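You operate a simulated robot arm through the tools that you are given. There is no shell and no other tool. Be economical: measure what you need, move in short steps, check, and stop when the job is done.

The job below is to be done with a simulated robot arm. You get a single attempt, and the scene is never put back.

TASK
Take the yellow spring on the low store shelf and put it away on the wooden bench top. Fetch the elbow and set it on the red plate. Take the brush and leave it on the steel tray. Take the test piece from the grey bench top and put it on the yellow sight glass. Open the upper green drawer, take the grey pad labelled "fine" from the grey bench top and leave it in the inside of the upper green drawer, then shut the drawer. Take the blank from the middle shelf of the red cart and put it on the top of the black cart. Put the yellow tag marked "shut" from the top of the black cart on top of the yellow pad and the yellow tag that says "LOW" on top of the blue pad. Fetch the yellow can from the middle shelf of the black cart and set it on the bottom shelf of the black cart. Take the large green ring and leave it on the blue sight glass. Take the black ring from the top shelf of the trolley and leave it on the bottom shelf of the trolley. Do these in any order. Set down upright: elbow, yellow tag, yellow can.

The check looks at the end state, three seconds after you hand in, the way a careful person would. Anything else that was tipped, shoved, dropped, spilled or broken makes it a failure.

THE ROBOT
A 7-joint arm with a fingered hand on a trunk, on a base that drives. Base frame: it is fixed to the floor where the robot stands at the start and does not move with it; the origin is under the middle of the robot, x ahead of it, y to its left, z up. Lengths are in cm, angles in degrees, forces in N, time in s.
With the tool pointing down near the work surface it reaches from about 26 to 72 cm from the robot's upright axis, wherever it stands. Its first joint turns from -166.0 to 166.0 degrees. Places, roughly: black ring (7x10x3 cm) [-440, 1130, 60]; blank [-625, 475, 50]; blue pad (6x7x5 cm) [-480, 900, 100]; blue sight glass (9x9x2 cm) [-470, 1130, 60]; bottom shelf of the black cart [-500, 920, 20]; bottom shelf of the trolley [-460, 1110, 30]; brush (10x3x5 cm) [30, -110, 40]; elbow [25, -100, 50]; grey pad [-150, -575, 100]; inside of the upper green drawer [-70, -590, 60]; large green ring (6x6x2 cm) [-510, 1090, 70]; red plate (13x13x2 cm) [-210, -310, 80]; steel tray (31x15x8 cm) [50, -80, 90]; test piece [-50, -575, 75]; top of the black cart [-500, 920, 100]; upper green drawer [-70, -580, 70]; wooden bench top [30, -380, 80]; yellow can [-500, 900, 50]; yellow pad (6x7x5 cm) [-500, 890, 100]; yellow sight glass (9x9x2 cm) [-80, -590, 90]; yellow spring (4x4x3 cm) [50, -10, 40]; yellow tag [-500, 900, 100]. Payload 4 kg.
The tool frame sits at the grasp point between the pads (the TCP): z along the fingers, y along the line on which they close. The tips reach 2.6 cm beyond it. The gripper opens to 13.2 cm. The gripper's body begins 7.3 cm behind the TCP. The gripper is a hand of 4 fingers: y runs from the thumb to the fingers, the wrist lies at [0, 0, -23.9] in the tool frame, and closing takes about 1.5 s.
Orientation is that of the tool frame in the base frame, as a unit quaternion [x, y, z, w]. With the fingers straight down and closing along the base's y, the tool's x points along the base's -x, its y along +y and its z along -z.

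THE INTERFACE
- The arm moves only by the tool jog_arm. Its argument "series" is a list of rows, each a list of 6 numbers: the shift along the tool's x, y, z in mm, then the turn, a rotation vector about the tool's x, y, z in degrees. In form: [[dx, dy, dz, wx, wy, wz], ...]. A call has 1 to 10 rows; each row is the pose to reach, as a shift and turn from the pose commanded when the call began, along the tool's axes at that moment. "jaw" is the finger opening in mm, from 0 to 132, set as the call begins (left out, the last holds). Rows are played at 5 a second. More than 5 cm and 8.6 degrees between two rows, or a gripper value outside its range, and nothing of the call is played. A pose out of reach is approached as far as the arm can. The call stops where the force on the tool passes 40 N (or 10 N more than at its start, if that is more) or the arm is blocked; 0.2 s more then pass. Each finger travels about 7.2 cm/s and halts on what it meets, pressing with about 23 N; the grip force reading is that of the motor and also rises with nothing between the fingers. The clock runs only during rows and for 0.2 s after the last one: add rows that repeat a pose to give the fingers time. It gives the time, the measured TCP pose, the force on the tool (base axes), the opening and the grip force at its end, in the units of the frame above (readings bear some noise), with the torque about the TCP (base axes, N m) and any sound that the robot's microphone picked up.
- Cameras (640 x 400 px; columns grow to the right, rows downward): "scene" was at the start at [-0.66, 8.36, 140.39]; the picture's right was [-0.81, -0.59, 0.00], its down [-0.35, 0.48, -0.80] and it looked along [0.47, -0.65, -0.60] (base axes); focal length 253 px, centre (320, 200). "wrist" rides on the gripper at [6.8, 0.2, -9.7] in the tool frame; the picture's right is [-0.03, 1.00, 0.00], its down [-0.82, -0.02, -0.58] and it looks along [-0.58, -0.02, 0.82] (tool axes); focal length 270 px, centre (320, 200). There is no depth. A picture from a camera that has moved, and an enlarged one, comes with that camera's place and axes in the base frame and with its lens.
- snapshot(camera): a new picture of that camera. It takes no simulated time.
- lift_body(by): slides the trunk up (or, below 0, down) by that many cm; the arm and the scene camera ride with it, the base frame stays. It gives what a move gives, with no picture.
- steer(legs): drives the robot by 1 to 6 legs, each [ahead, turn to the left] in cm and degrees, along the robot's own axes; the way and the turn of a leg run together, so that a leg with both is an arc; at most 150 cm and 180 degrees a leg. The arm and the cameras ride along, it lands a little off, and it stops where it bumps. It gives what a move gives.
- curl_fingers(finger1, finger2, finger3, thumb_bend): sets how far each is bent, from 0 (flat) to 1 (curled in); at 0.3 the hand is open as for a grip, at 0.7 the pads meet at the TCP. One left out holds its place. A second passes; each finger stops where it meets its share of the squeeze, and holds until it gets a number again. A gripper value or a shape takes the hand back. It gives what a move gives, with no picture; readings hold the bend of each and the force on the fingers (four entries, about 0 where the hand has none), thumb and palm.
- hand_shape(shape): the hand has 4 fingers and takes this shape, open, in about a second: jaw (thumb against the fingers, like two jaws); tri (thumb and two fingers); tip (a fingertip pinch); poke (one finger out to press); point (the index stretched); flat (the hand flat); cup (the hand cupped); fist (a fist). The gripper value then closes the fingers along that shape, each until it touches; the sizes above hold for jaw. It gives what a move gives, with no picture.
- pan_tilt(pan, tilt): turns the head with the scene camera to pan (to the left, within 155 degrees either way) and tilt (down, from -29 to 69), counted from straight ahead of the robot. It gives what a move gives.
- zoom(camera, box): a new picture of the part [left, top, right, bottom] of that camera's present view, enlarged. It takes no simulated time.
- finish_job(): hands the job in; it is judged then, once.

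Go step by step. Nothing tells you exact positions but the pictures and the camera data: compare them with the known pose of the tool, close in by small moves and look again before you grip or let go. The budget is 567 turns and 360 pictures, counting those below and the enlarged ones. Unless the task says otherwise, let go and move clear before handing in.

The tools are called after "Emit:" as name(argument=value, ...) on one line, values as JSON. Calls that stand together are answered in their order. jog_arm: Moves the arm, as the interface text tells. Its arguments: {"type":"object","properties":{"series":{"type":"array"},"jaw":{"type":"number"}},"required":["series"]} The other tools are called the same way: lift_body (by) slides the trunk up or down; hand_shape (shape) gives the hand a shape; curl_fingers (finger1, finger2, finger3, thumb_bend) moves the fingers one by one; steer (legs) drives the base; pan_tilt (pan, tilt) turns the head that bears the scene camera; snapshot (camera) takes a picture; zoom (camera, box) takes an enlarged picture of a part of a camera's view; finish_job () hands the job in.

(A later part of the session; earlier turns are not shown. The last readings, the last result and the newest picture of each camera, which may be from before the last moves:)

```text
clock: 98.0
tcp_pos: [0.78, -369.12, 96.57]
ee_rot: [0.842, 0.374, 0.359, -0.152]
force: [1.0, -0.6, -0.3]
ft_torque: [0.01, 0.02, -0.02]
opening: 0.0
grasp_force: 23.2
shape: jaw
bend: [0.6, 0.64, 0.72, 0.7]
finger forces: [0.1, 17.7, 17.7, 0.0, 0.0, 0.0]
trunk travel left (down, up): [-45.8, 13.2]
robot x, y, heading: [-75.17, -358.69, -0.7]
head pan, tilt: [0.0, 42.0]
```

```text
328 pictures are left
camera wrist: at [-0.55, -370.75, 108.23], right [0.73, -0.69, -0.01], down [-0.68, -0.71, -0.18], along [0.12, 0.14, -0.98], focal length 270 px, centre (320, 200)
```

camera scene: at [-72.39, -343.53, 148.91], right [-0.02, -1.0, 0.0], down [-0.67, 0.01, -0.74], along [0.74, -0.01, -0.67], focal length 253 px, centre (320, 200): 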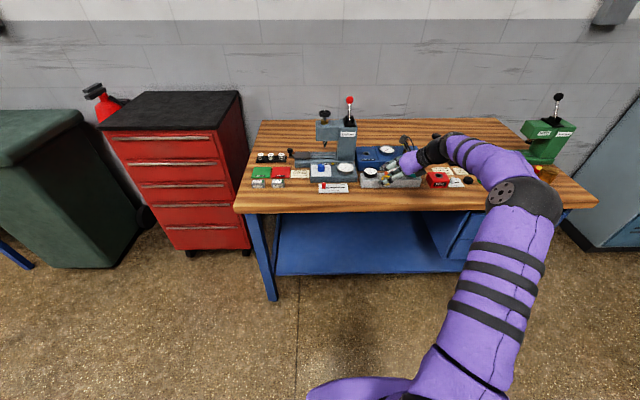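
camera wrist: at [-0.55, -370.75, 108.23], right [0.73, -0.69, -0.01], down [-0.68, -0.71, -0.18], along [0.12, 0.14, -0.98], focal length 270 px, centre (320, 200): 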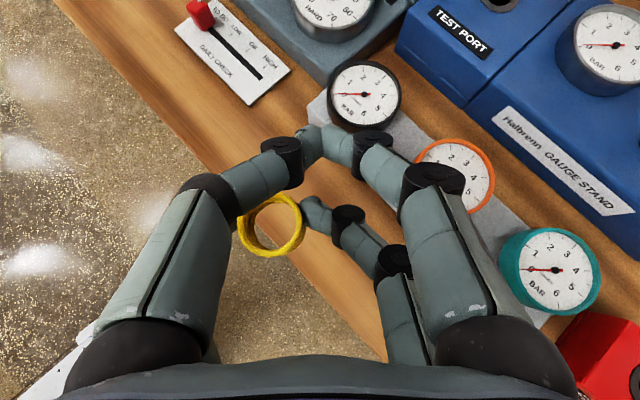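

Emit:
zoom(camera="scene", box=[230, 100, 550, 300])

```text
2.00 times, centred on (390, 200) of scene
camera zoom: at [-72.39, -343.53, 148.91], right [-0.02, -1.0, 0.0], down [-0.67, 0.01, -0.74], along [0.74, -0.01, -0.67], focal length 506 px, centre (180, 200)
```

zoom: 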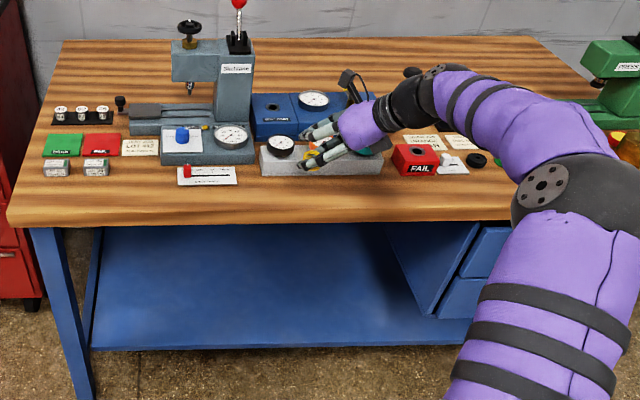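

Emit:
steer(legs=[[0, 20]])

Emit:
jog_arm(series=[[0, 0, 0, -5.7, 0, 5.7], [0, 0, 0, -11.3, 0, 11.3], [0, 0, 0, -17, 0, 17], [0, 0, 0, -22.6, 0, 22.6], [0, 0, 0, -28.3, 0, 28.3], [0, 0, 0, -34, 0, 34], [0, 0, 0, -39.6, 0, 39.6], [0, 0, 0, -45.2, 0, 45.2]])

Emit:
snapshot(camera="wrist")

```text
clock: 99.6
tcp_pos: [-0.22, -342.97, 96.49]
ee_rot: [0.765, 0.513, 0.327, -0.212]
force: [-0.6, -0.9, -0.7]
ft_torque: [0.04, -0.04, 0.01]
opening: 0.0
grasp_force: 22.8
shape: jaw
bend: [0.6, 0.64, 0.72, 0.7]
finger forces: [0.0, 17.8, 17.6, 0.1, 0.1, 0.1]
trunk travel left (down, up): [-45.8, 13.2]
robot x, y, heading: [-75.4, -359.07, 18.8]
head pan, tilt: [0.0, 42.0]
```

```text
clock: 101.4
tcp_pos: [-3.2, -343.32, 93.22]
ee_rot: [0.914, 0.026, 0.405, -0.016]
force: [-0.1, -0.5, -0.7]
ft_torque: [0.03, -0.03, 0.02]
opening: 0.0
grasp_force: 23.0
shape: jaw
bend: [0.6, 0.65, 0.72, 0.7]
finger forces: [0.0, 17.9, 17.6, 0.0, 0.0, 0.0]
out of reach, approached as far as the arm can: row 4, 5, 6, 7, 8
trunk travel left (down, up): [-45.8, 13.2]
robot x, y, heading: [-75.21, -359.13, 18.8]
head pan, tilt: [0.0, 42.0]
```

```text
326 pictures are left
camera wrist: at [-5.7, -343.65, 104.79], right [0.04, -1.0, -0.03], down [-0.98, -0.04, -0.22], along [0.22, 0.04, -0.98], focal length 270 px, centre (320, 200)
```

wrist: 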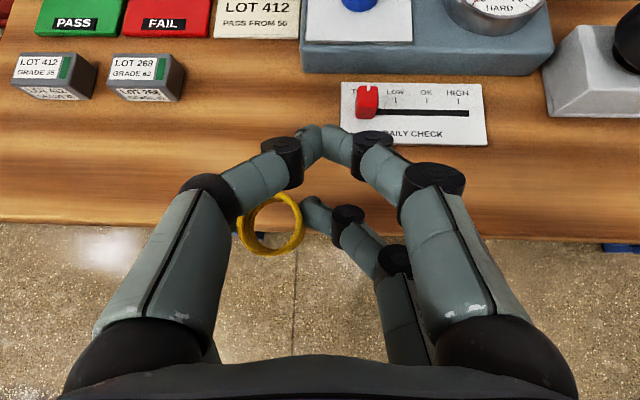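

Emit:
steer(legs=[[9, 0]])

Emit:
snapshot(camera="wrist")

```text
clock: 102.5
tcp_pos: [5.46, -340.33, 93.31]
ee_rot: [0.914, 0.022, 0.404, -0.018]
force: [0.3, -0.2, 0.1]
ft_torque: [0.0, 0.03, -0.01]
opening: 0.0
grasp_force: 22.4
shape: jaw
bend: [0.6, 0.65, 0.72, 0.7]
finger forces: [0.0, 17.9, 17.6, 0.0, 0.1, 0.1]
trunk travel left (down, up): [-45.8, 13.2]
robot x, y, heading: [-66.38, -356.0, 19.1]
head pan, tilt: [0.0, 42.0]
```

```text
325 pictures are left
camera wrist: at [3.05, -340.75, 104.81], right [0.04, -1.0, -0.03], down [-0.98, -0.03, -0.22], along [0.21, 0.04, -0.98], focal length 270 px, centre (320, 200)
```

wrist: 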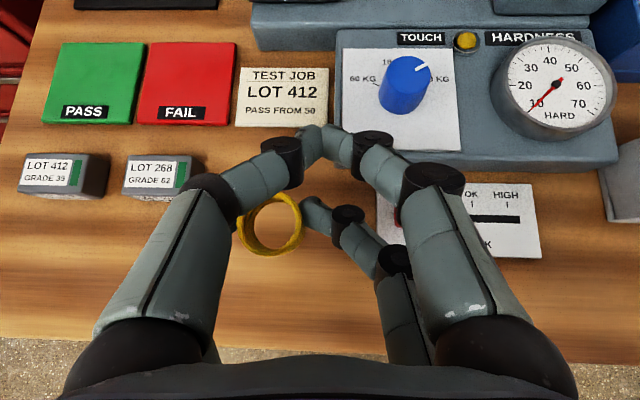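

Emit:
jog_arm(series=[[-19, -6, 13, 0, 0, 0], [-38, -12, 25, 0, 0, 0], [-57, -18, 38, 0, 0, 0], [-74, -24, 50, 0, 0, 0]])

Emit:
snapshot(camera="wrist")

```text
clock: 103.4
tcp_pos: [4.9, -338.41, 87.45]
ee_rot: [0.908, 0.02, 0.418, -0.018]
force: [1.0, -1.5, 14.0]
ft_torque: [0.49, -0.01, -0.01]
opening: 0.0
grasp_force: 22.7
shape: jaw
bend: [0.6, 0.66, 0.73, 0.7]
finger forces: [0.1, 20.2, 29.0, 0.0, 0.0, 0.0]
trunk travel left (down, up): [-45.8, 13.2]
robot x, y, heading: [-66.54, -356.23, 18.9]
head pan, tilt: [0.0, 42.0]
stopped in row 4: the force on the tool passed its limit at 50 N (the readings are from after the stop); the commanded pose is now the measured one
```

```text
324 pictures are left
camera wrist: at [2.13, -338.81, 98.85], right [0.03, -1.0, -0.03], down [-0.97, -0.02, -0.24], along [0.24, 0.04, -0.97], focal length 270 px, centre (320, 200)
```

wrist: 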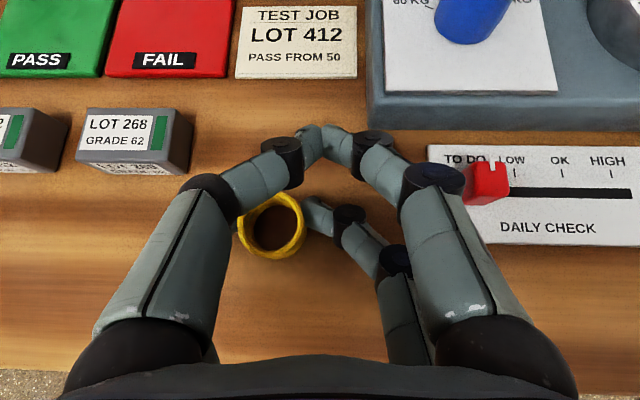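

The spring is resting on the wood, so I'll open.

Emit:
jog_arm(series=[[0, 0, 0, 0, 0, 0], [0, 0, 0, 0, 0, 0], [0, 0, 0, 0, 0, 0], [0, 0, 0, 0, 0, 0], [0, 0, 0, 0, 0, 0]], jaw=100)

Emit:
snapshot(camera="wrist")

```text
clock: 104.6
tcp_pos: [4.99, -338.13, 87.38]
ee_rot: [0.908, 0.021, 0.417, -0.018]
force: [7.7, 11.0, 33.6]
ft_torque: [-0.56, -0.45, 0.26]
opening: 9.09
grasp_force: 0.0
shape: jaw
bend: [0.63, 0.76, 0.63, 0.5]
finger forces: [0.0, 34.0, 0.1, 0.0, 0.0, 0.0]
trunk travel left (down, up): [-45.8, 13.2]
robot x, y, heading: [-66.26, -356.11, 18.8]
head pan, tilt: [0.0, 42.0]
```

```text
323 pictures are left
camera wrist: at [2.04, -338.62, 98.89], right [0.04, -1.0, -0.03], down [-0.97, -0.03, -0.24], along [0.24, 0.04, -0.97], focal length 270 px, centre (320, 200)
```

wrist: 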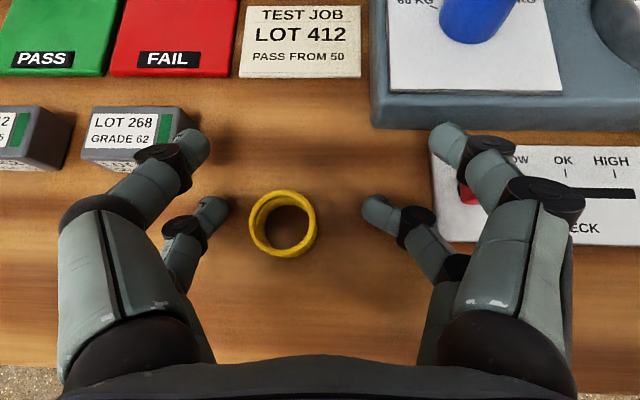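

Emit:
jog_arm(series=[[15, 0, -13, 0, 0, 0], [38, 0, -33, 0, 0, 0], [61, 0, -52, 0, 0, 0], [90, 0, -78, 0, 0, 0]])

Emit:
snapshot(camera="wrist")

```text
clock: 105.6
tcp_pos: [3.38, -339.05, 97.34]
ee_rot: [0.908, 0.018, 0.417, -0.017]
force: [0.1, -0.2, 0.1]
ft_torque: [-0.02, 0.0, 0.01]
opening: 10.0
grasp_force: 0.2
shape: jaw
bend: [0.63, 0.63, 0.63, 0.5]
finger forces: [0.0, 0.0, 0.1, 0.1, 0.0, 0.0]
out of reach, approached as far as the arm can: row 4
trunk travel left (down, up): [-45.8, 13.2]
robot x, y, heading: [-66.58, -356.22, 18.8]
head pan, tilt: [0.0, 42.0]
```

```text
322 pictures are left
camera wrist: at [0.63, -339.48, 108.65], right [0.03, -1.0, -0.04], down [-0.97, -0.02, -0.24], along [0.24, 0.04, -0.97], focal length 270 px, centre (320, 200)
```

wrist: 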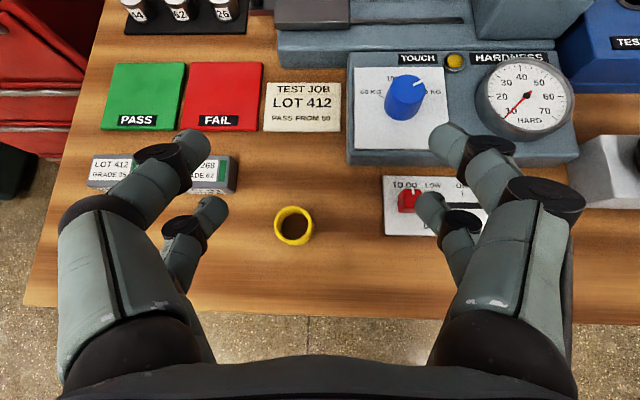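

The spring is in place on the wooden bench. Next are the brush and the elbow on the low shelf near (28, -105).

Emit:
steer(legs=[[-20, 0], [0, 71], [150, 0], [108, 0], [0, -90]])

Emit:
pan_tilt(pan=0, tilt=35)

Emit:
snapshot(camera="scene")

```text
clock: 127.0
tcp_pos: [-22.94, -104.01, 97.17]
ee_rot: [0.904, -0.096, 0.416, 0.035]
force: [0.5, -0.6, -0.2]
ft_torque: [0.0, 0.02, 0.0]
opening: 9.98
grasp_force: 0.0
shape: jaw
bend: [0.63, 0.63, 0.63, 0.5]
finger forces: [0.0, 0.0, 0.1, 0.0, 0.0, 0.0]
trunk travel left (down, up): [-45.8, 13.2]
robot x, y, heading: [-95.03, -102.84, 4.3]
head pan, tilt: [0.0, 42.0]
```

```text
clock: 127.7
tcp_pos: [-22.94, -104.1, 97.14]
ee_rot: [0.904, -0.096, 0.416, 0.036]
force: [0.6, -0.3, 0.5]
ft_torque: [-0.03, 0.01, -0.01]
opening: 10.0
grasp_force: 0.1
shape: jaw
bend: [0.63, 0.63, 0.63, 0.5]
finger forces: [0.1, 0.0, 0.0, 0.0, 0.1, 0.0]
trunk travel left (down, up): [-45.8, 13.2]
robot x, y, heading: [-94.59, -102.75, 4.3]
head pan, tilt: [0.0, 35.0]
```

```text
321 pictures are left
camera scene: at [-93.02, -87.3, 149.96], right [0.08, -1.0, 0.0], down [-0.57, -0.04, -0.82], along [0.82, 0.06, -0.57], focal length 253 px, centre (320, 200)
```

scene: 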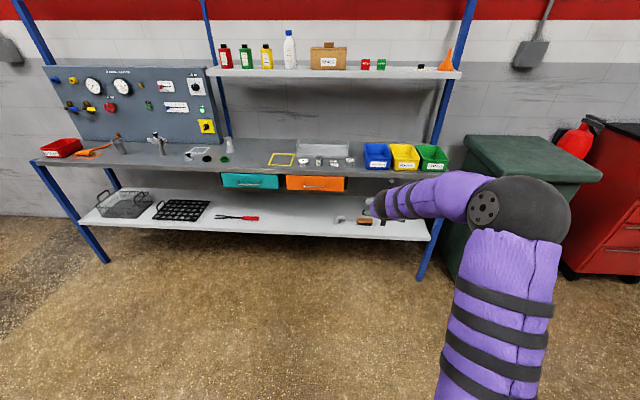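

Emit:
zoom(camera="scene", box=[200, 120, 440, 270])

Emit:
lift_body(by=-41)

Emit:
snapshot(camera="wrist")

Emit:
zoom(camera="scene", box=[240, 100, 480, 250])

```text
2.67 times, centred on (320, 195) of scene
camera zoom: at [-93.02, -87.3, 149.96], right [0.08, -1.0, 0.0], down [-0.57, -0.04, -0.82], along [0.82, 0.06, -0.57], focal length 675 px, centre (320, 213)
```

zoom: 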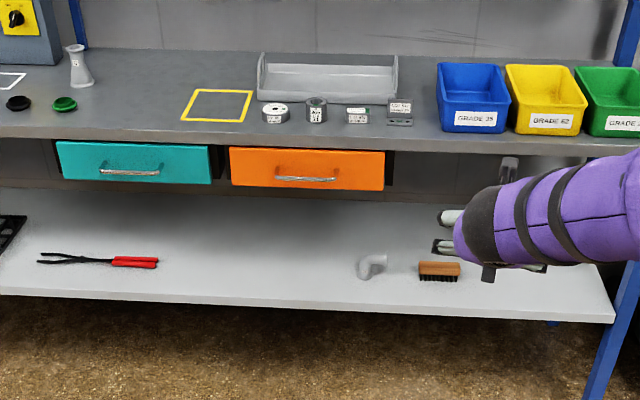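

```text
refused: -41 is not a number from -40 to 40
```

```text
319 pictures are left
camera wrist: at [-25.78, -103.74, 108.62], right [-0.22, -0.98, -0.03], down [-0.94, 0.22, -0.24], along [0.24, -0.02, -0.97], focal length 270 px, centre (320, 200)
```

wrist: 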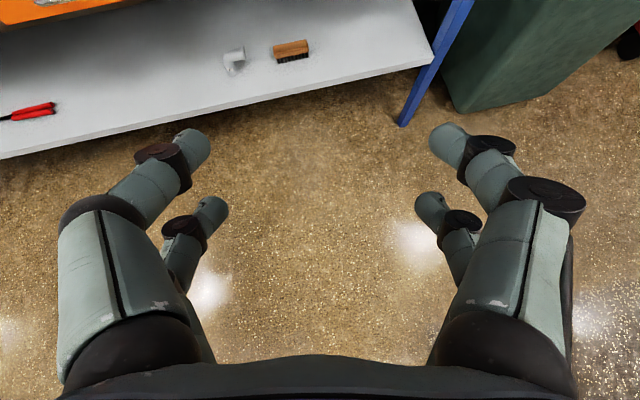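

```text
2.67 times, centred on (360, 175) of scene
camera zoom: at [-93.02, -87.3, 149.96], right [0.08, -1.0, 0.0], down [-0.57, -0.04, -0.82], along [0.82, 0.06, -0.57], focal length 675 px, centre (213, 267)
```

zoom: 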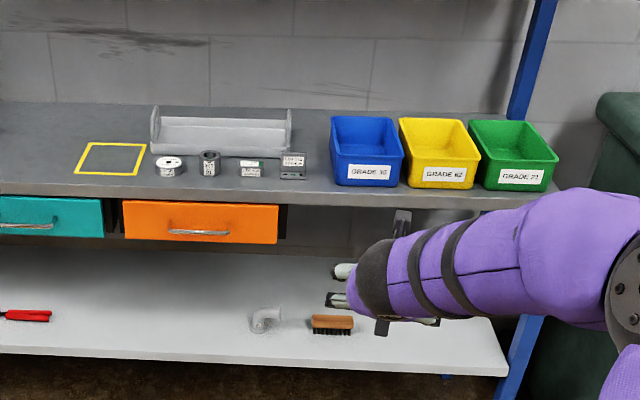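

Emit:
lift_body(by=-40)

Emit:
lift_body(by=-3)

Emit:
steer(legs=[[0, -5], [36, 0]])

Emit:
snapshot(camera="wrist")

Emit:
snapshot(camera="scene")

```text
clock: 131.6
tcp_pos: [-22.97, -104.06, 57.06]
ee_rot: [0.904, -0.096, 0.416, 0.035]
force: [0.4, -0.1, 0.0]
ft_torque: [-0.01, 0.0, 0.01]
opening: 9.99
grasp_force: 0.1
shape: jaw
bend: [0.63, 0.63, 0.63, 0.5]
finger forces: [0.0, 0.0, 0.0, 0.0, 0.1, 0.0]
trunk travel left (down, up): [-5.8, 53.2]
robot x, y, heading: [-94.68, -102.57, 4.0]
head pan, tilt: [0.0, 35.0]
```

```text
clock: 132.3
tcp_pos: [-22.94, -104.1, 54.05]
ee_rot: [0.903, -0.096, 0.417, 0.035]
force: [-0.6, 0.5, 0.9]
ft_torque: [0.02, 0.01, 0.04]
opening: 9.98
grasp_force: 0.1
shape: jaw
bend: [0.63, 0.63, 0.63, 0.5]
finger forces: [0.1, 0.0, 0.1, 0.0, 0.0, 0.0]
trunk travel left (down, up): [-2.8, 56.2]
robot x, y, heading: [-95.15, -102.87, 4.5]
head pan, tilt: [0.0, 35.0]
```

```text
clock: 135.1
tcp_pos: [12.39, -110.37, 54.14]
ee_rot: [0.899, -0.133, 0.415, 0.052]
force: [-0.8, -0.2, 0.5]
ft_torque: [-0.01, 0.01, 0.01]
opening: 9.97
grasp_force: 0.1
shape: jaw
bend: [0.63, 0.63, 0.63, 0.5]
finger forces: [0.0, 0.1, 0.1, 0.0, 0.0, 0.1]
trunk travel left (down, up): [-2.8, 56.2]
robot x, y, heading: [-59.0, -103.01, -0.3]
head pan, tilt: [0.0, 35.0]
```

```text
317 pictures are left
camera wrist: at [9.57, -109.78, 65.62], right [-0.3, -0.95, -0.03], down [-0.92, 0.3, -0.24], along [0.24, -0.04, -0.97], focal length 270 px, centre (320, 200)
```

wrist: 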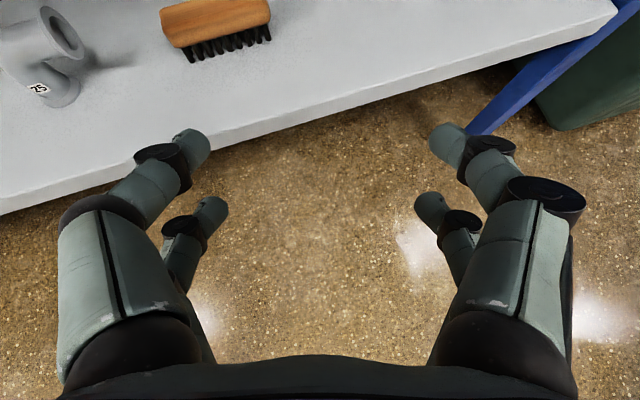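

```text
316 pictures are left
camera scene: at [-56.08, -87.83, 106.96], right [-0.01, -1.0, 0.0], down [-0.57, 0.0, -0.82], along [0.82, -0.01, -0.57], focal length 253 px, centre (320, 200)
```

scene: 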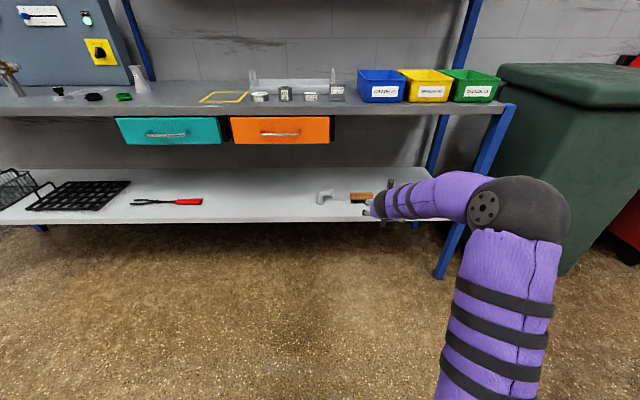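

Emit:
jog_arm(series=[[0, 0, 0, 5.3, 0, -5.3], [0, 0, 0, 10.6, 0, -10.6], [0, 0, 0, 10.6, 0, -10.6], [0, 0, 0, 10.6, 0, -10.6]], jaw=132)

Emit:
snapshot(camera="wrist")

```text
clock: 136.1
tcp_pos: [11.9, -110.3, 53.62]
ee_rot: [0.907, -0.011, 0.422, 0.006]
force: [-0.8, -0.2, -0.3]
ft_torque: [-0.01, -0.02, 0.0]
opening: 13.21
grasp_force: 0.1
shape: jaw
bend: [0.3, 0.3, 0.3, 0.3]
finger forces: [0.1, 0.0, 0.0, 0.0, 0.0, 0.0]
out of reach, approached as far as the arm can: row 2, 3, 4
trunk travel left (down, up): [-2.8, 56.2]
robot x, y, heading: [-59.16, -102.89, -0.5]
head pan, tilt: [0.0, 35.0]
```

```text
315 pictures are left
camera wrist: at [8.96, -110.31, 65.05], right [-0.04, -1.0, -0.02], down [-0.97, 0.04, -0.25], along [0.25, 0.0, -0.97], focal length 270 px, centre (320, 200)
```

wrist: 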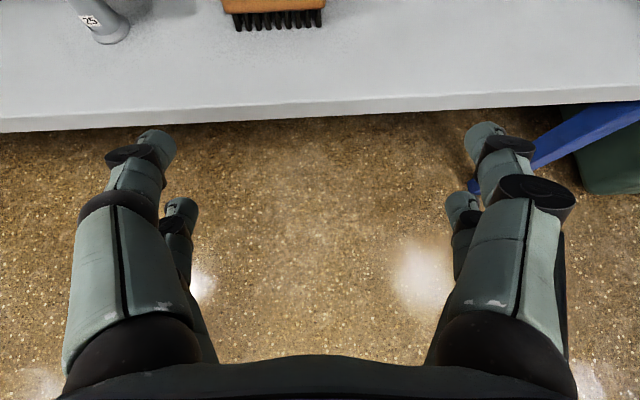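

Emit:
jog_arm(series=[[-13, -17, -15, 0, 0, 0], [-26, -34, -31, 0, 0, 0]])

Emit:
steer(legs=[[25, 0]])

Emit:
snapshot(camera="wrist")

Emit:
snapshot(camera="scene")

```text
clock: 136.7
tcp_pos: [7.9, -106.81, 53.66]
ee_rot: [0.908, -0.011, 0.419, 0.007]
force: [0.3, 0.6, -0.1]
ft_torque: [-0.02, -0.03, -0.02]
opening: 13.19
grasp_force: 0.1
shape: jaw
bend: [0.3, 0.3, 0.3, 0.3]
finger forces: [0.0, 0.1, 0.0, 0.0, 0.0, 0.0]
trunk travel left (down, up): [-2.8, 56.2]
robot x, y, heading: [-59.33, -103.25, -0.3]
head pan, tilt: [0.0, 35.0]
```

```text
clock: 138.6
tcp_pos: [33.07, -107.09, 53.61]
ee_rot: [0.908, -0.012, 0.419, 0.008]
force: [0.8, -0.1, -0.8]
ft_torque: [0.0, 0.02, 0.01]
opening: 13.2
grasp_force: 0.1
shape: jaw
bend: [0.3, 0.3, 0.3, 0.3]
finger forces: [0.0, 0.0, 0.0, 0.0, 0.0, 0.0]
trunk travel left (down, up): [-2.8, 56.2]
robot x, y, heading: [-34.11, -103.21, -0.4]
head pan, tilt: [0.0, 35.0]
```

```text
314 pictures are left
camera wrist: at [30.11, -107.02, 65.1], right [-0.04, -1.0, -0.01], down [-0.97, 0.04, -0.24], along [0.25, 0.0, -0.97], focal length 270 px, centre (320, 200)
```

wrist: 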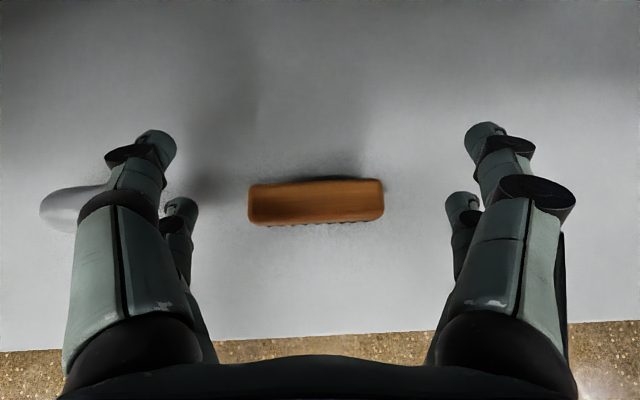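

```text
313 pictures are left
camera scene: at [-30.98, -88.02, 106.96], right [-0.01, -1.0, 0.0], down [-0.57, 0.0, -0.82], along [0.82, -0.01, -0.57], focal length 253 px, centre (320, 200)
```

scene: 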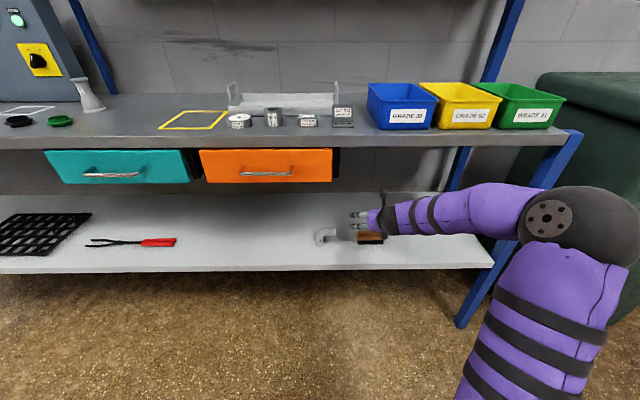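

Emit:
jog_arm(series=[[-16, -3, 27, 0, 0, 0], [-32, -3, 54, 0, 0, 0]])

Emit:
snapshot(camera="wrist")

```text
clock: 139.2
tcp_pos: [35.01, -106.9, 47.92]
ee_rot: [0.908, -0.011, 0.419, 0.008]
force: [0.4, -0.1, -0.1]
ft_torque: [-0.04, 0.01, 0.04]
opening: 13.18
grasp_force: 0.1
shape: jaw
bend: [0.3, 0.3, 0.3, 0.3]
finger forces: [0.0, 0.0, 0.0, 0.0, 0.0, 0.0]
trunk travel left (down, up): [-2.8, 56.2]
robot x, y, heading: [-34.02, -103.42, -0.2]
head pan, tilt: [0.0, 35.0]
```

```text
312 pictures are left
camera wrist: at [32.14, -106.85, 59.31], right [-0.04, -1.0, -0.01], down [-0.97, 0.04, -0.25], along [0.25, 0.0, -0.97], focal length 270 px, centre (320, 200)
```

wrist: 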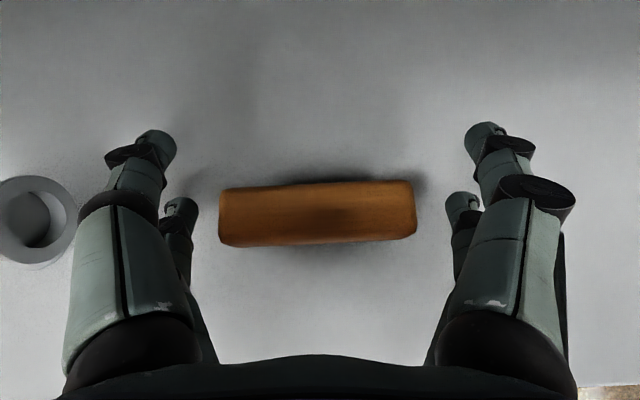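

Emit:
jog_arm(series=[[0, 0, 0, 0, 0, 0], [0, 0, 0, 0, 0, 0], [0, 0, 0, 0, 0, 0], [0, 0, 0, 0, 0, 0], [0, 0, 0, 0, 0, 0], [0, 0, 0, 0, 0, 0], [0, 0, 0, 0, 0, 0]], jaw=0)

Emit:
snapshot(camera="wrist")

```text
clock: 140.8
tcp_pos: [34.87, -106.81, 47.85]
ee_rot: [0.908, -0.011, 0.418, 0.007]
force: [0.4, -0.8, 0.3]
ft_torque: [-0.01, 0.03, 0.03]
opening: 2.26
grasp_force: 23.3
shape: jaw
bend: [0.61, 0.66, 0.66, 0.7]
finger forces: [0.1, 20.3, 20.3, 0.0, 0.0, 0.1]
trunk travel left (down, up): [-2.8, 56.2]
robot x, y, heading: [-34.05, -103.45, -0.4]
head pan, tilt: [0.0, 35.0]
```

```text
311 pictures are left
camera wrist: at [32.14, -106.87, 59.27], right [-0.04, -1.0, -0.01], down [-0.97, 0.04, -0.24], along [0.25, 0.0, -0.97], focal length 270 px, centre (320, 200)
```

wrist: 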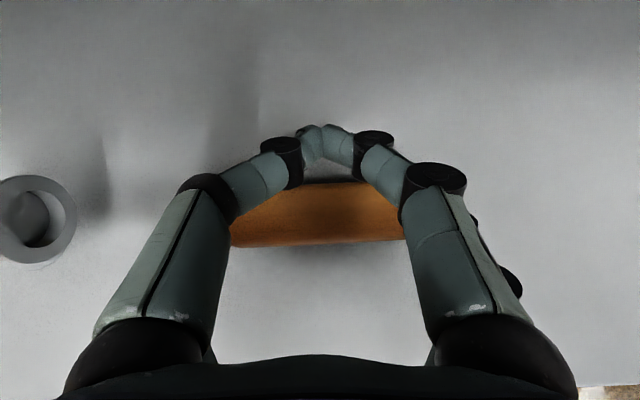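

Emit:
lift_body(by=5)

Emit:
snapshot(camera="wrist")

```text
clock: 141.7
tcp_pos: [35.0, -106.86, 52.79]
ee_rot: [0.908, -0.011, 0.418, 0.008]
force: [0.4, -0.3, -0.7]
ft_torque: [-0.01, -0.03, 0.02]
opening: 2.25
grasp_force: 23.2
shape: jaw
bend: [0.61, 0.66, 0.66, 0.7]
finger forces: [0.1, 20.3, 20.2, 0.0, 0.1, 0.1]
trunk travel left (down, up): [-7.8, 51.2]
robot x, y, heading: [-34.45, -103.2, -0.3]
head pan, tilt: [0.0, 35.0]
```

```text
310 pictures are left
camera wrist: at [32.14, -106.87, 64.27], right [-0.04, -1.0, -0.01], down [-0.97, 0.04, -0.24], along [0.25, 0.0, -0.97], focal length 270 px, centre (320, 200)
```

wrist: 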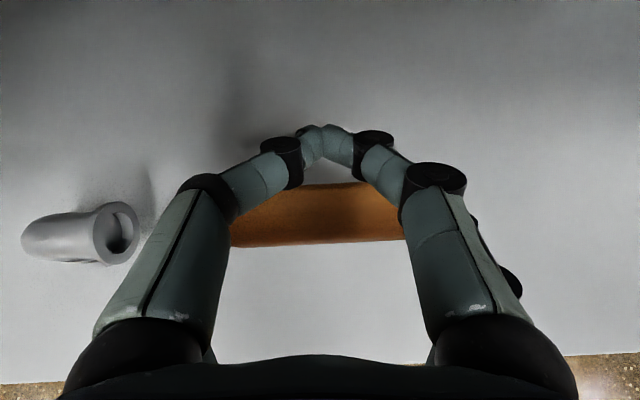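

The brush is held. I'll back out, raise the trunk, shift left along the bench, and come in over the steel tray at about (48, -79).

Emit:
steer(legs=[[-40, 0]])

Emit:
lift_body(by=40)

Emit:
lift_body(by=9)

Emit:
steer(legs=[[0, 90], [28, 0], [0, -90]])

Emit:
pan_tilt(pan=-15, tilt=35)

Emit:
snapshot(camera="scene")

Emit:
snapshot(camera="wrist")

```text
clock: 144.2
tcp_pos: [-5.68, -106.59, 52.84]
ee_rot: [0.908, -0.011, 0.419, 0.007]
force: [1.1, 0.6, -1.7]
ft_torque: [-0.03, 0.06, -0.01]
opening: 2.24
grasp_force: 23.1
shape: jaw
bend: [0.61, 0.66, 0.66, 0.7]
finger forces: [0.0, 20.4, 20.3, 0.1, 0.0, 0.1]
trunk travel left (down, up): [-7.8, 51.2]
robot x, y, heading: [-74.55, -103.0, -0.4]
head pan, tilt: [0.0, 35.0]
```

```text
clock: 148.0
tcp_pos: [-5.63, -106.71, 92.69]
ee_rot: [0.908, -0.011, 0.419, 0.008]
force: [0.6, 0.8, -0.4]
ft_torque: [-0.01, 0.01, -0.02]
opening: 2.25
grasp_force: 22.6
shape: jaw
bend: [0.61, 0.66, 0.66, 0.7]
finger forces: [0.0, 20.2, 20.3, 0.0, 0.0, 0.0]
trunk travel left (down, up): [-47.8, 11.2]
robot x, y, heading: [-74.97, -102.87, -0.5]
head pan, tilt: [0.0, 35.0]
```

```text
clock: 149.3
tcp_pos: [-5.69, -106.64, 101.78]
ee_rot: [0.908, -0.01, 0.419, 0.007]
force: [-0.3, -0.4, -1.0]
ft_torque: [0.01, 0.0, 0.01]
opening: 2.24
grasp_force: 23.0
shape: jaw
bend: [0.61, 0.66, 0.66, 0.7]
finger forces: [0.0, 20.3, 20.3, 0.0, 0.0, 0.0]
trunk travel left (down, up): [-56.8, 2.2]
robot x, y, heading: [-74.85, -102.91, -0.7]
head pan, tilt: [0.0, 35.0]
```

```text
clock: 159.7
tcp_pos: [-5.12, -80.56, 101.67]
ee_rot: [0.908, -0.023, 0.419, 0.012]
force: [-0.2, -1.3, -1.0]
ft_torque: [-0.01, -0.04, -0.01]
opening: 2.24
grasp_force: 22.6
shape: jaw
bend: [0.61, 0.66, 0.66, 0.7]
finger forces: [0.0, 20.3, 20.3, 0.1, 0.1, 0.1]
trunk travel left (down, up): [-56.8, 2.2]
robot x, y, heading: [-74.33, -75.15, -2.1]
head pan, tilt: [0.0, 35.0]
```

```text
clock: 160.5
tcp_pos: [-5.14, -80.63, 101.78]
ee_rot: [0.908, -0.024, 0.419, 0.014]
force: [0.3, 0.0, -1.3]
ft_torque: [0.0, 0.01, 0.04]
opening: 2.24
grasp_force: 22.7
shape: jaw
bend: [0.61, 0.66, 0.66, 0.7]
finger forces: [0.0, 20.3, 20.3, 0.0, 0.0, 0.0]
trunk travel left (down, up): [-56.8, 2.2]
robot x, y, heading: [-73.99, -75.57, -2.6]
head pan, tilt: [-15.0, 35.0]
```

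```text
309 pictures are left
camera scene: at [-70.87, -62.16, 160.96], right [-0.29, -0.96, 0.0], down [-0.55, 0.17, -0.82], along [0.78, -0.24, -0.57], focal length 253 px, centre (320, 200)
```

scene: 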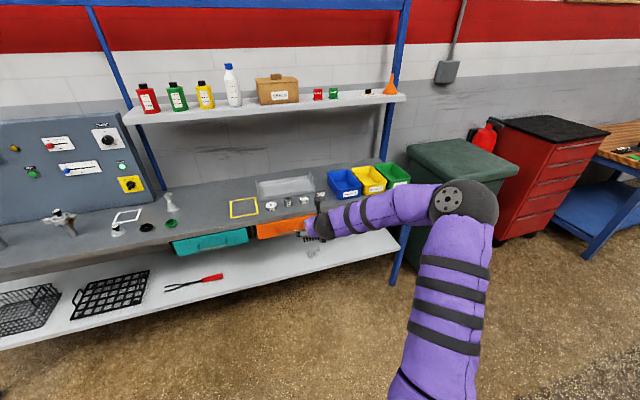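

```text
308 pictures are left
camera wrist: at [-7.94, -80.54, 113.27], right [-0.07, -1.0, -0.01], down [-0.97, 0.07, -0.24], along [0.25, 0.0, -0.97], focal length 270 px, centre (320, 200)
```

wrist: 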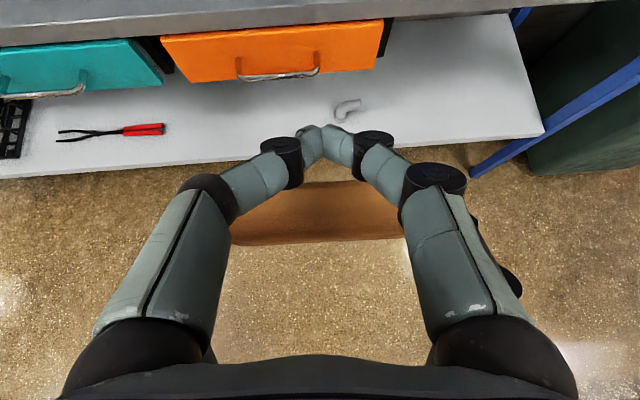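

Emit:
jog_arm(series=[[23, 0, -20, 0, 0, 0], [46, 0, -39, 0, 0, 0], [61, 0, -52, 0, 0, 0]])

Emit:
steer(legs=[[0, 3], [38, 0]])

Emit:
snapshot(camera="wrist")

Emit:
zoom(camera="scene", box=[160, 60, 480, 260])

```text
clock: 161.3
tcp_pos: [-5.26, -80.71, 109.78]
ee_rot: [0.906, -0.025, 0.422, 0.013]
force: [-1.3, -0.1, -0.1]
ft_torque: [0.03, 0.0, 0.0]
opening: 2.22
grasp_force: 22.8
shape: jaw
bend: [0.61, 0.66, 0.66, 0.7]
finger forces: [0.1, 20.3, 20.3, 0.0, 0.0, 0.0]
trunk travel left (down, up): [-56.8, 2.2]
robot x, y, heading: [-74.19, -74.94, -2.0]
head pan, tilt: [-15.0, 35.0]
```

```text
clock: 164.1
tcp_pos: [33.51, -76.18, 109.73]
ee_rot: [0.907, 0.002, 0.422, 0.0]
force: [0.0, 0.6, -1.2]
ft_torque: [0.01, 0.0, -0.03]
opening: 2.26
grasp_force: 23.1
shape: jaw
bend: [0.61, 0.66, 0.66, 0.7]
finger forces: [0.1, 20.4, 20.4, 0.0, 0.0, 0.1]
trunk travel left (down, up): [-56.8, 2.2]
robot x, y, heading: [-35.69, -74.44, 0.9]
head pan, tilt: [-15.0, 35.0]
```

```text
307 pictures are left
camera wrist: at [30.56, -76.26, 121.17], right [-0.02, -1.0, -0.02], down [-0.97, 0.02, -0.25], along [0.25, 0.01, -0.97], focal length 270 px, centre (320, 200)
```

wrist: 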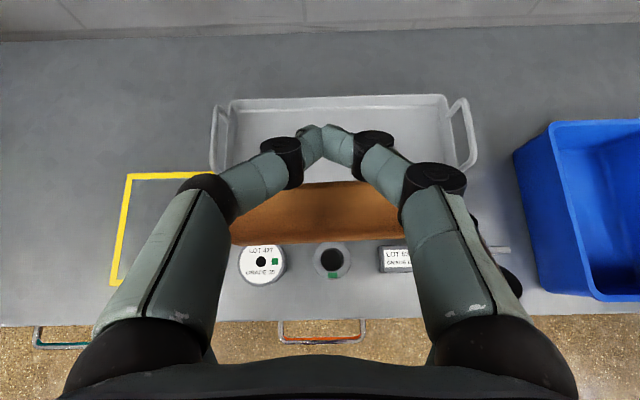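

```text
2.00 times, centred on (320, 160) of scene
camera zoom: at [-32.97, -61.38, 160.96], right [-0.24, -0.97, 0.0], down [-0.56, 0.14, -0.82], along [0.79, -0.2, -0.57], focal length 506 px, centre (320, 280)
```

zoom: 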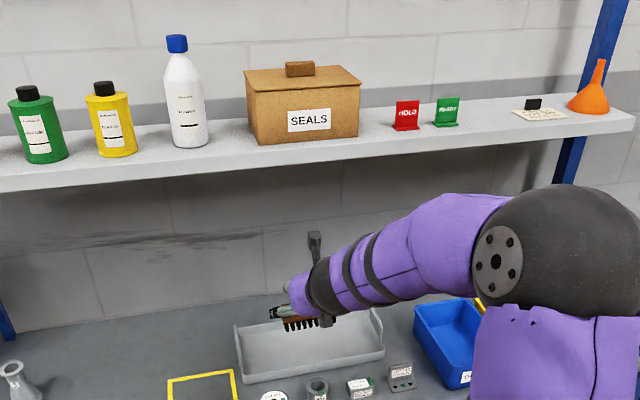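

Emit:
jog_arm(series=[[-19, 14, 16, 0, 0, 0], [-38, 28, 32, 0, 0, 0]])

Emit:
steer(legs=[[12.3, 0]])

Emit:
snapshot(camera="wrist")

Emit:
zoom(camera="scene", box=[160, 120, 480, 320])

```text
clock: 164.7
tcp_pos: [33.36, -79.12, 104.76]
ee_rot: [0.907, 0.001, 0.421, 0.001]
force: [-0.1, 0.2, -1.4]
ft_torque: [0.02, 0.03, -0.01]
opening: 2.24
grasp_force: 23.3
shape: jaw
bend: [0.61, 0.66, 0.66, 0.7]
finger forces: [0.0, 20.4, 20.4, 0.0, 0.1, 0.1]
trunk travel left (down, up): [-56.8, 2.2]
robot x, y, heading: [-35.58, -74.45, 0.9]
head pan, tilt: [-15.0, 35.0]
```

```text
clock: 166.0
tcp_pos: [45.59, -78.78, 104.65]
ee_rot: [0.906, 0.001, 0.422, 0.001]
force: [0.3, -0.1, -1.5]
ft_torque: [0.02, 0.02, 0.01]
opening: 2.22
grasp_force: 22.6
shape: jaw
bend: [0.61, 0.66, 0.66, 0.7]
finger forces: [0.1, 20.5, 20.4, 0.0, 0.0, 0.1]
trunk travel left (down, up): [-56.8, 2.2]
robot x, y, heading: [-23.13, -74.51, 0.9]
head pan, tilt: [-15.0, 35.0]
```

```text
305 pictures are left
camera wrist: at [42.65, -78.82, 116.08], right [-0.01, -1.0, -0.02], down [-0.97, 0.02, -0.25], along [0.25, 0.01, -0.97], focal length 270 px, centre (320, 200)
```

wrist: 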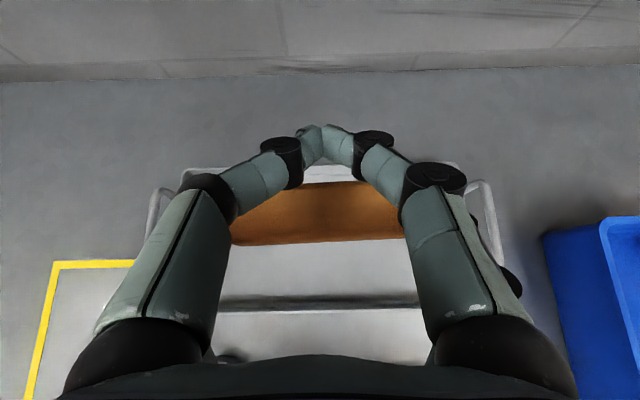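

```text
2.00 times, centred on (320, 220) of scene
camera zoom: at [-20.76, -61.16, 160.95], right [-0.24, -0.97, 0.0], down [-0.56, 0.14, -0.82], along [0.79, -0.2, -0.57], focal length 506 px, centre (320, 160)
```

zoom: 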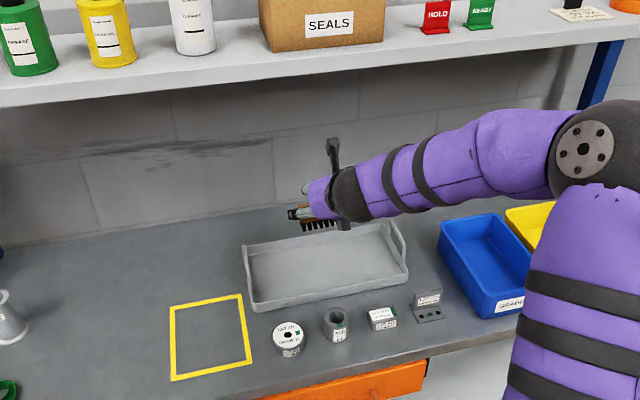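

Emit:
jog_arm(series=[[-30, 0, 26, 0, 0, 0], [-60, 0, 51, 0, 0, 0], [-76, 0, 64, 0, 0, 0], [-80, 0, 67, 0, 0, 0], [-84, 0, 70, 0, 0, 0], [-88, 0, 73, 0, 0, 0], [-92, 0, 77, 0, 0, 0]])

Emit:
snapshot(camera="wrist")

```text
clock: 167.6
tcp_pos: [45.41, -78.76, 92.68]
ee_rot: [0.907, 0.002, 0.422, 0.001]
force: [0.1, -0.4, -1.2]
ft_torque: [0.0, -0.02, 0.02]
opening: 2.23
grasp_force: 23.6
shape: jaw
bend: [0.61, 0.66, 0.66, 0.7]
finger forces: [0.0, 20.3, 20.3, 0.0, 0.0, 0.1]
trunk travel left (down, up): [-56.8, 2.2]
robot x, y, heading: [-22.98, -74.32, 1.1]
head pan, tilt: [-15.0, 35.0]
```

```text
303 pictures are left
camera wrist: at [42.53, -78.85, 104.12], right [-0.01, -1.0, -0.02], down [-0.97, 0.02, -0.25], along [0.25, 0.01, -0.97], focal length 270 px, centre (320, 200)
```

wrist: 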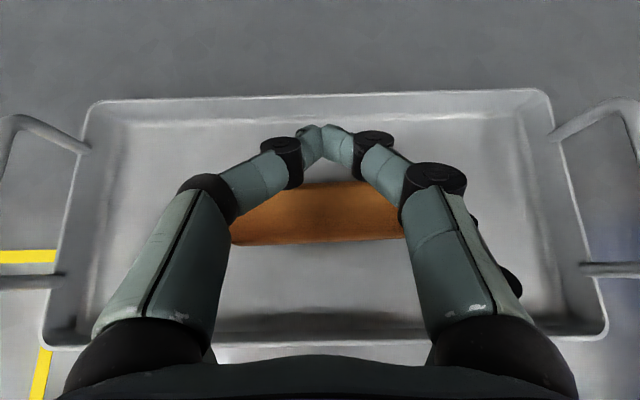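

Emit:
jog_arm(series=[[-3, 0, 2, 0, 0, 0], [-6, 0, 5, 0, 0, 0], [-9, 0, 7, 0, 0, 0], [-11, 0, 9, 0, 0, 0], [-14, 0, 11, 0, 0, 0], [-16, 0, 13, 0, 0, 0], [-18, 0, 15, 0, 0, 0]])

```text
clock: 169.2
tcp_pos: [45.29, -78.79, 90.43]
ee_rot: [0.907, 0.001, 0.421, 0.001]
force: [0.6, -0.4, 21.6]
ft_torque: [-0.4, -0.34, -0.03]
opening: 2.03
grasp_force: 23.1
shape: jaw
bend: [0.61, 0.69, 0.69, 0.7]
finger forces: [5.3, 19.2, 19.3, 0.0, 0.0, 0.0]
trunk travel left (down, up): [-56.8, 2.2]
robot x, y, heading: [-23.16, -74.32, 1.1]
head pan, tilt: [-15.0, 35.0]
```

Emit:
jog_arm(series=[[3, 0, -2, 0, 0, 0], [3, 0, -2, 0, 0, 0], [3, 0, -2, 0, 0, 0], [3, 0, -2, 0, 0, 0], [3, 0, -2, 0, 0, 0], [3, 0, -2, 0, 0, 0]], jaw=132)

Emit:
snapshot(camera="wrist")

```text
clock: 170.6
tcp_pos: [45.49, -78.72, 90.67]
ee_rot: [0.907, 0.002, 0.422, 0.001]
force: [-0.1, -0.2, 0.2]
ft_torque: [0.02, -0.02, 0.01]
opening: 13.16
grasp_force: 0.1
shape: jaw
bend: [0.3, 0.3, 0.3, 0.3]
finger forces: [0.0, 0.1, 0.0, 0.0, 0.0, 0.0]
trunk travel left (down, up): [-56.8, 2.2]
robot x, y, heading: [-23.22, -74.08, 1.1]
head pan, tilt: [-15.0, 35.0]
```

```text
302 pictures are left
camera wrist: at [42.62, -78.88, 102.16], right [-0.01, -1.0, -0.02], down [-0.97, 0.02, -0.25], along [0.25, 0.01, -0.97], focal length 270 px, centre (320, 200)
```

wrist: 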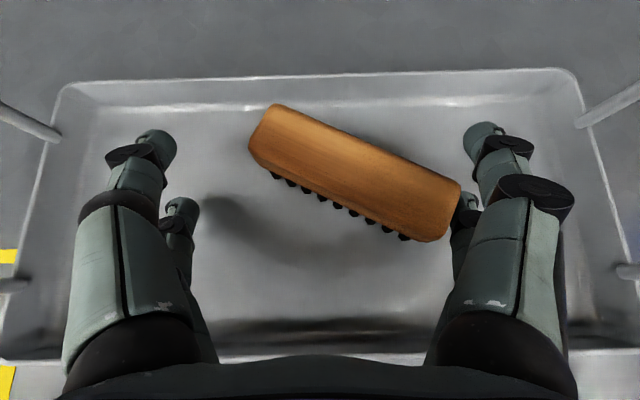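

Emit:
jog_arm(series=[[15, 0, -13, 0, 0, 0], [38, 0, -32, 0, 0, 0], [61, 0, -51, 0, 0, 0], [92, 0, -77, 0, 0, 0]])

Emit:
snapshot(camera="wrist")

```text
clock: 171.6
tcp_pos: [45.45, -78.64, 102.66]
ee_rot: [0.907, 0.002, 0.421, 0.001]
force: [0.0, 0.5, 0.3]
ft_torque: [0.02, -0.01, -0.03]
opening: 13.19
grasp_force: 0.1
shape: jaw
bend: [0.3, 0.3, 0.3, 0.3]
finger forces: [0.0, 0.0, 0.0, 0.0, 0.0, 0.1]
trunk travel left (down, up): [-56.8, 2.2]
robot x, y, heading: [-22.93, -74.39, 1.1]
head pan, tilt: [-15.0, 35.0]
```

```text
301 pictures are left
camera wrist: at [42.45, -78.69, 114.11], right [-0.01, -1.0, -0.02], down [-0.97, 0.02, -0.25], along [0.25, 0.01, -0.97], focal length 270 px, centre (320, 200)
```

wrist: 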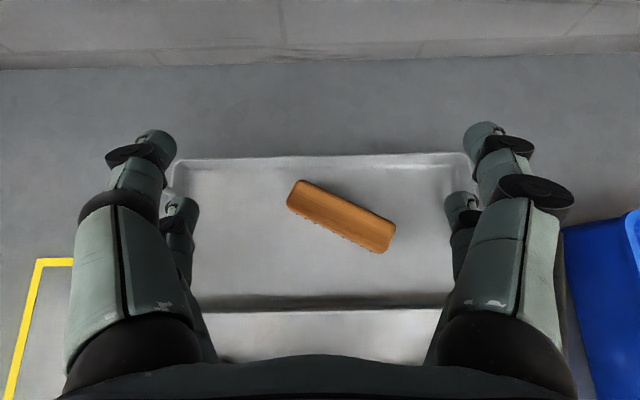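

Emit:
steer(legs=[[-48, 0]])

Emit:
lift_body(by=-40)

Emit:
snapshot(camera="wrist")

Emit:
zoom(camera="scene", box=[240, 140, 400, 240])

```text
clock: 174.4
tcp_pos: [-3.06, -79.68, 102.7]
ee_rot: [0.907, 0.0, 0.422, 0.002]
force: [-0.5, 0.8, -0.6]
ft_torque: [0.03, 0.01, 0.03]
opening: 13.2
grasp_force: 0.0
shape: jaw
bend: [0.3, 0.3, 0.3, 0.3]
finger forces: [0.0, 0.1, 0.1, 0.1, 0.1, 0.0]
trunk travel left (down, up): [-56.8, 2.2]
robot x, y, heading: [-71.7, -75.25, 1.3]
head pan, tilt: [-15.0, 35.0]
```

```text
clock: 178.3
tcp_pos: [-3.26, -79.62, 62.61]
ee_rot: [0.907, 0.0, 0.422, 0.002]
force: [0.0, 0.9, 0.4]
ft_torque: [0.01, -0.04, -0.02]
opening: 13.18
grasp_force: 0.1
shape: jaw
bend: [0.3, 0.3, 0.3, 0.3]
finger forces: [0.0, 0.1, 0.1, 0.1, 0.0, 0.0]
trunk travel left (down, up): [-16.8, 42.2]
robot x, y, heading: [-71.94, -75.04, 0.8]
head pan, tilt: [-15.0, 35.0]
```

```text
300 pictures are left
camera wrist: at [-6.1, -79.69, 74.09], right [-0.02, -1.0, -0.02], down [-0.97, 0.02, -0.25], along [0.25, 0.01, -0.97], focal length 270 px, centre (320, 200)
```

wrist: 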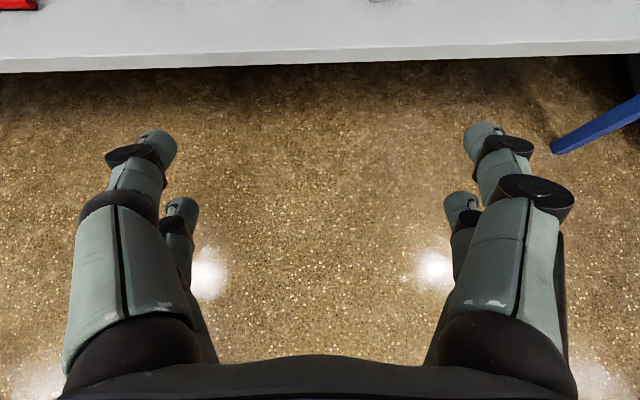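

```text
4.00 times, centred on (320, 190) of scene
camera zoom: at [-69.4, -62.06, 120.96], right [-0.24, -0.97, 0.0], down [-0.56, 0.14, -0.82], along [0.79, -0.2, -0.57], focal length 1012 px, centre (320, 240)
```

zoom: 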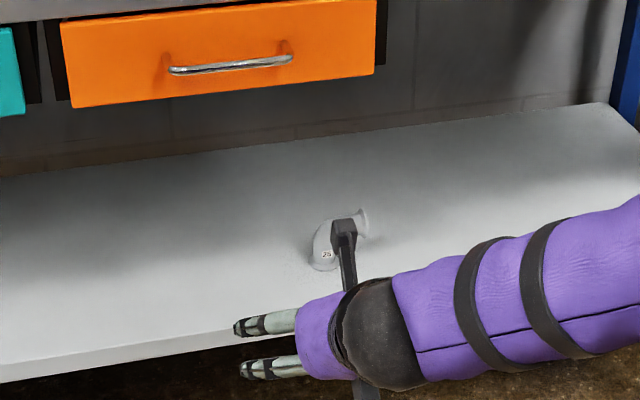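

The brush is on the tray. The pipe elbow stands on its flange at about (34.5, -89) with its free end pointing towards -y, so I'll come in diagonally from the left and close across the tube.

Emit:
steer(legs=[[0, 90], [122, 0], [0, -141]])

Emit:
lift_body(by=-11)

Emit:
jog_arm(series=[[0, 0, 0, 0, 7, 0], [0, 0, 0, 0, 14, 0]])

```text
clock: 195.2
tcp_pos: [-35.09, -9.28, 62.69]
ee_rot: [0.818, -0.392, 0.38, 0.183]
force: [0.7, -0.2, 0.2]
ft_torque: [0.04, 0.04, 0.03]
opening: 13.2
grasp_force: 0.1
shape: jaw
bend: [0.3, 0.3, 0.3, 0.3]
finger forces: [0.0, 0.0, 0.0, 0.1, 0.0, 0.1]
trunk travel left (down, up): [-16.8, 42.2]
robot x, y, heading: [-74.81, 47.03, -50.5]
head pan, tilt: [-15.0, 35.0]
```

```text
clock: 196.6
tcp_pos: [-35.08, -9.11, 51.67]
ee_rot: [0.818, -0.391, 0.38, 0.183]
force: [-0.5, 0.4, -0.2]
ft_torque: [-0.02, 0.01, 0.01]
opening: 13.19
grasp_force: 0.1
shape: jaw
bend: [0.3, 0.3, 0.3, 0.3]
finger forces: [0.0, 0.1, 0.0, 0.0, 0.0, 0.0]
trunk travel left (down, up): [-5.8, 53.2]
robot x, y, heading: [-74.99, 47.06, -50.2]
head pan, tilt: [-15.0, 35.0]
```

```text
clock: 197.2
tcp_pos: [-35.11, -9.07, 51.73]
ee_rot: [0.765, -0.366, 0.477, 0.23]
force: [0.5, -0.5, -0.1]
ft_torque: [0.02, 0.04, 0.0]
opening: 13.17
grasp_force: 0.1
shape: jaw
bend: [0.3, 0.3, 0.3, 0.3]
finger forces: [0.0, 0.0, 0.0, 0.0, 0.0, 0.1]
trunk travel left (down, up): [-5.8, 53.2]
robot x, y, heading: [-74.58, 47.23, -50.4]
head pan, tilt: [-15.0, 35.0]
```

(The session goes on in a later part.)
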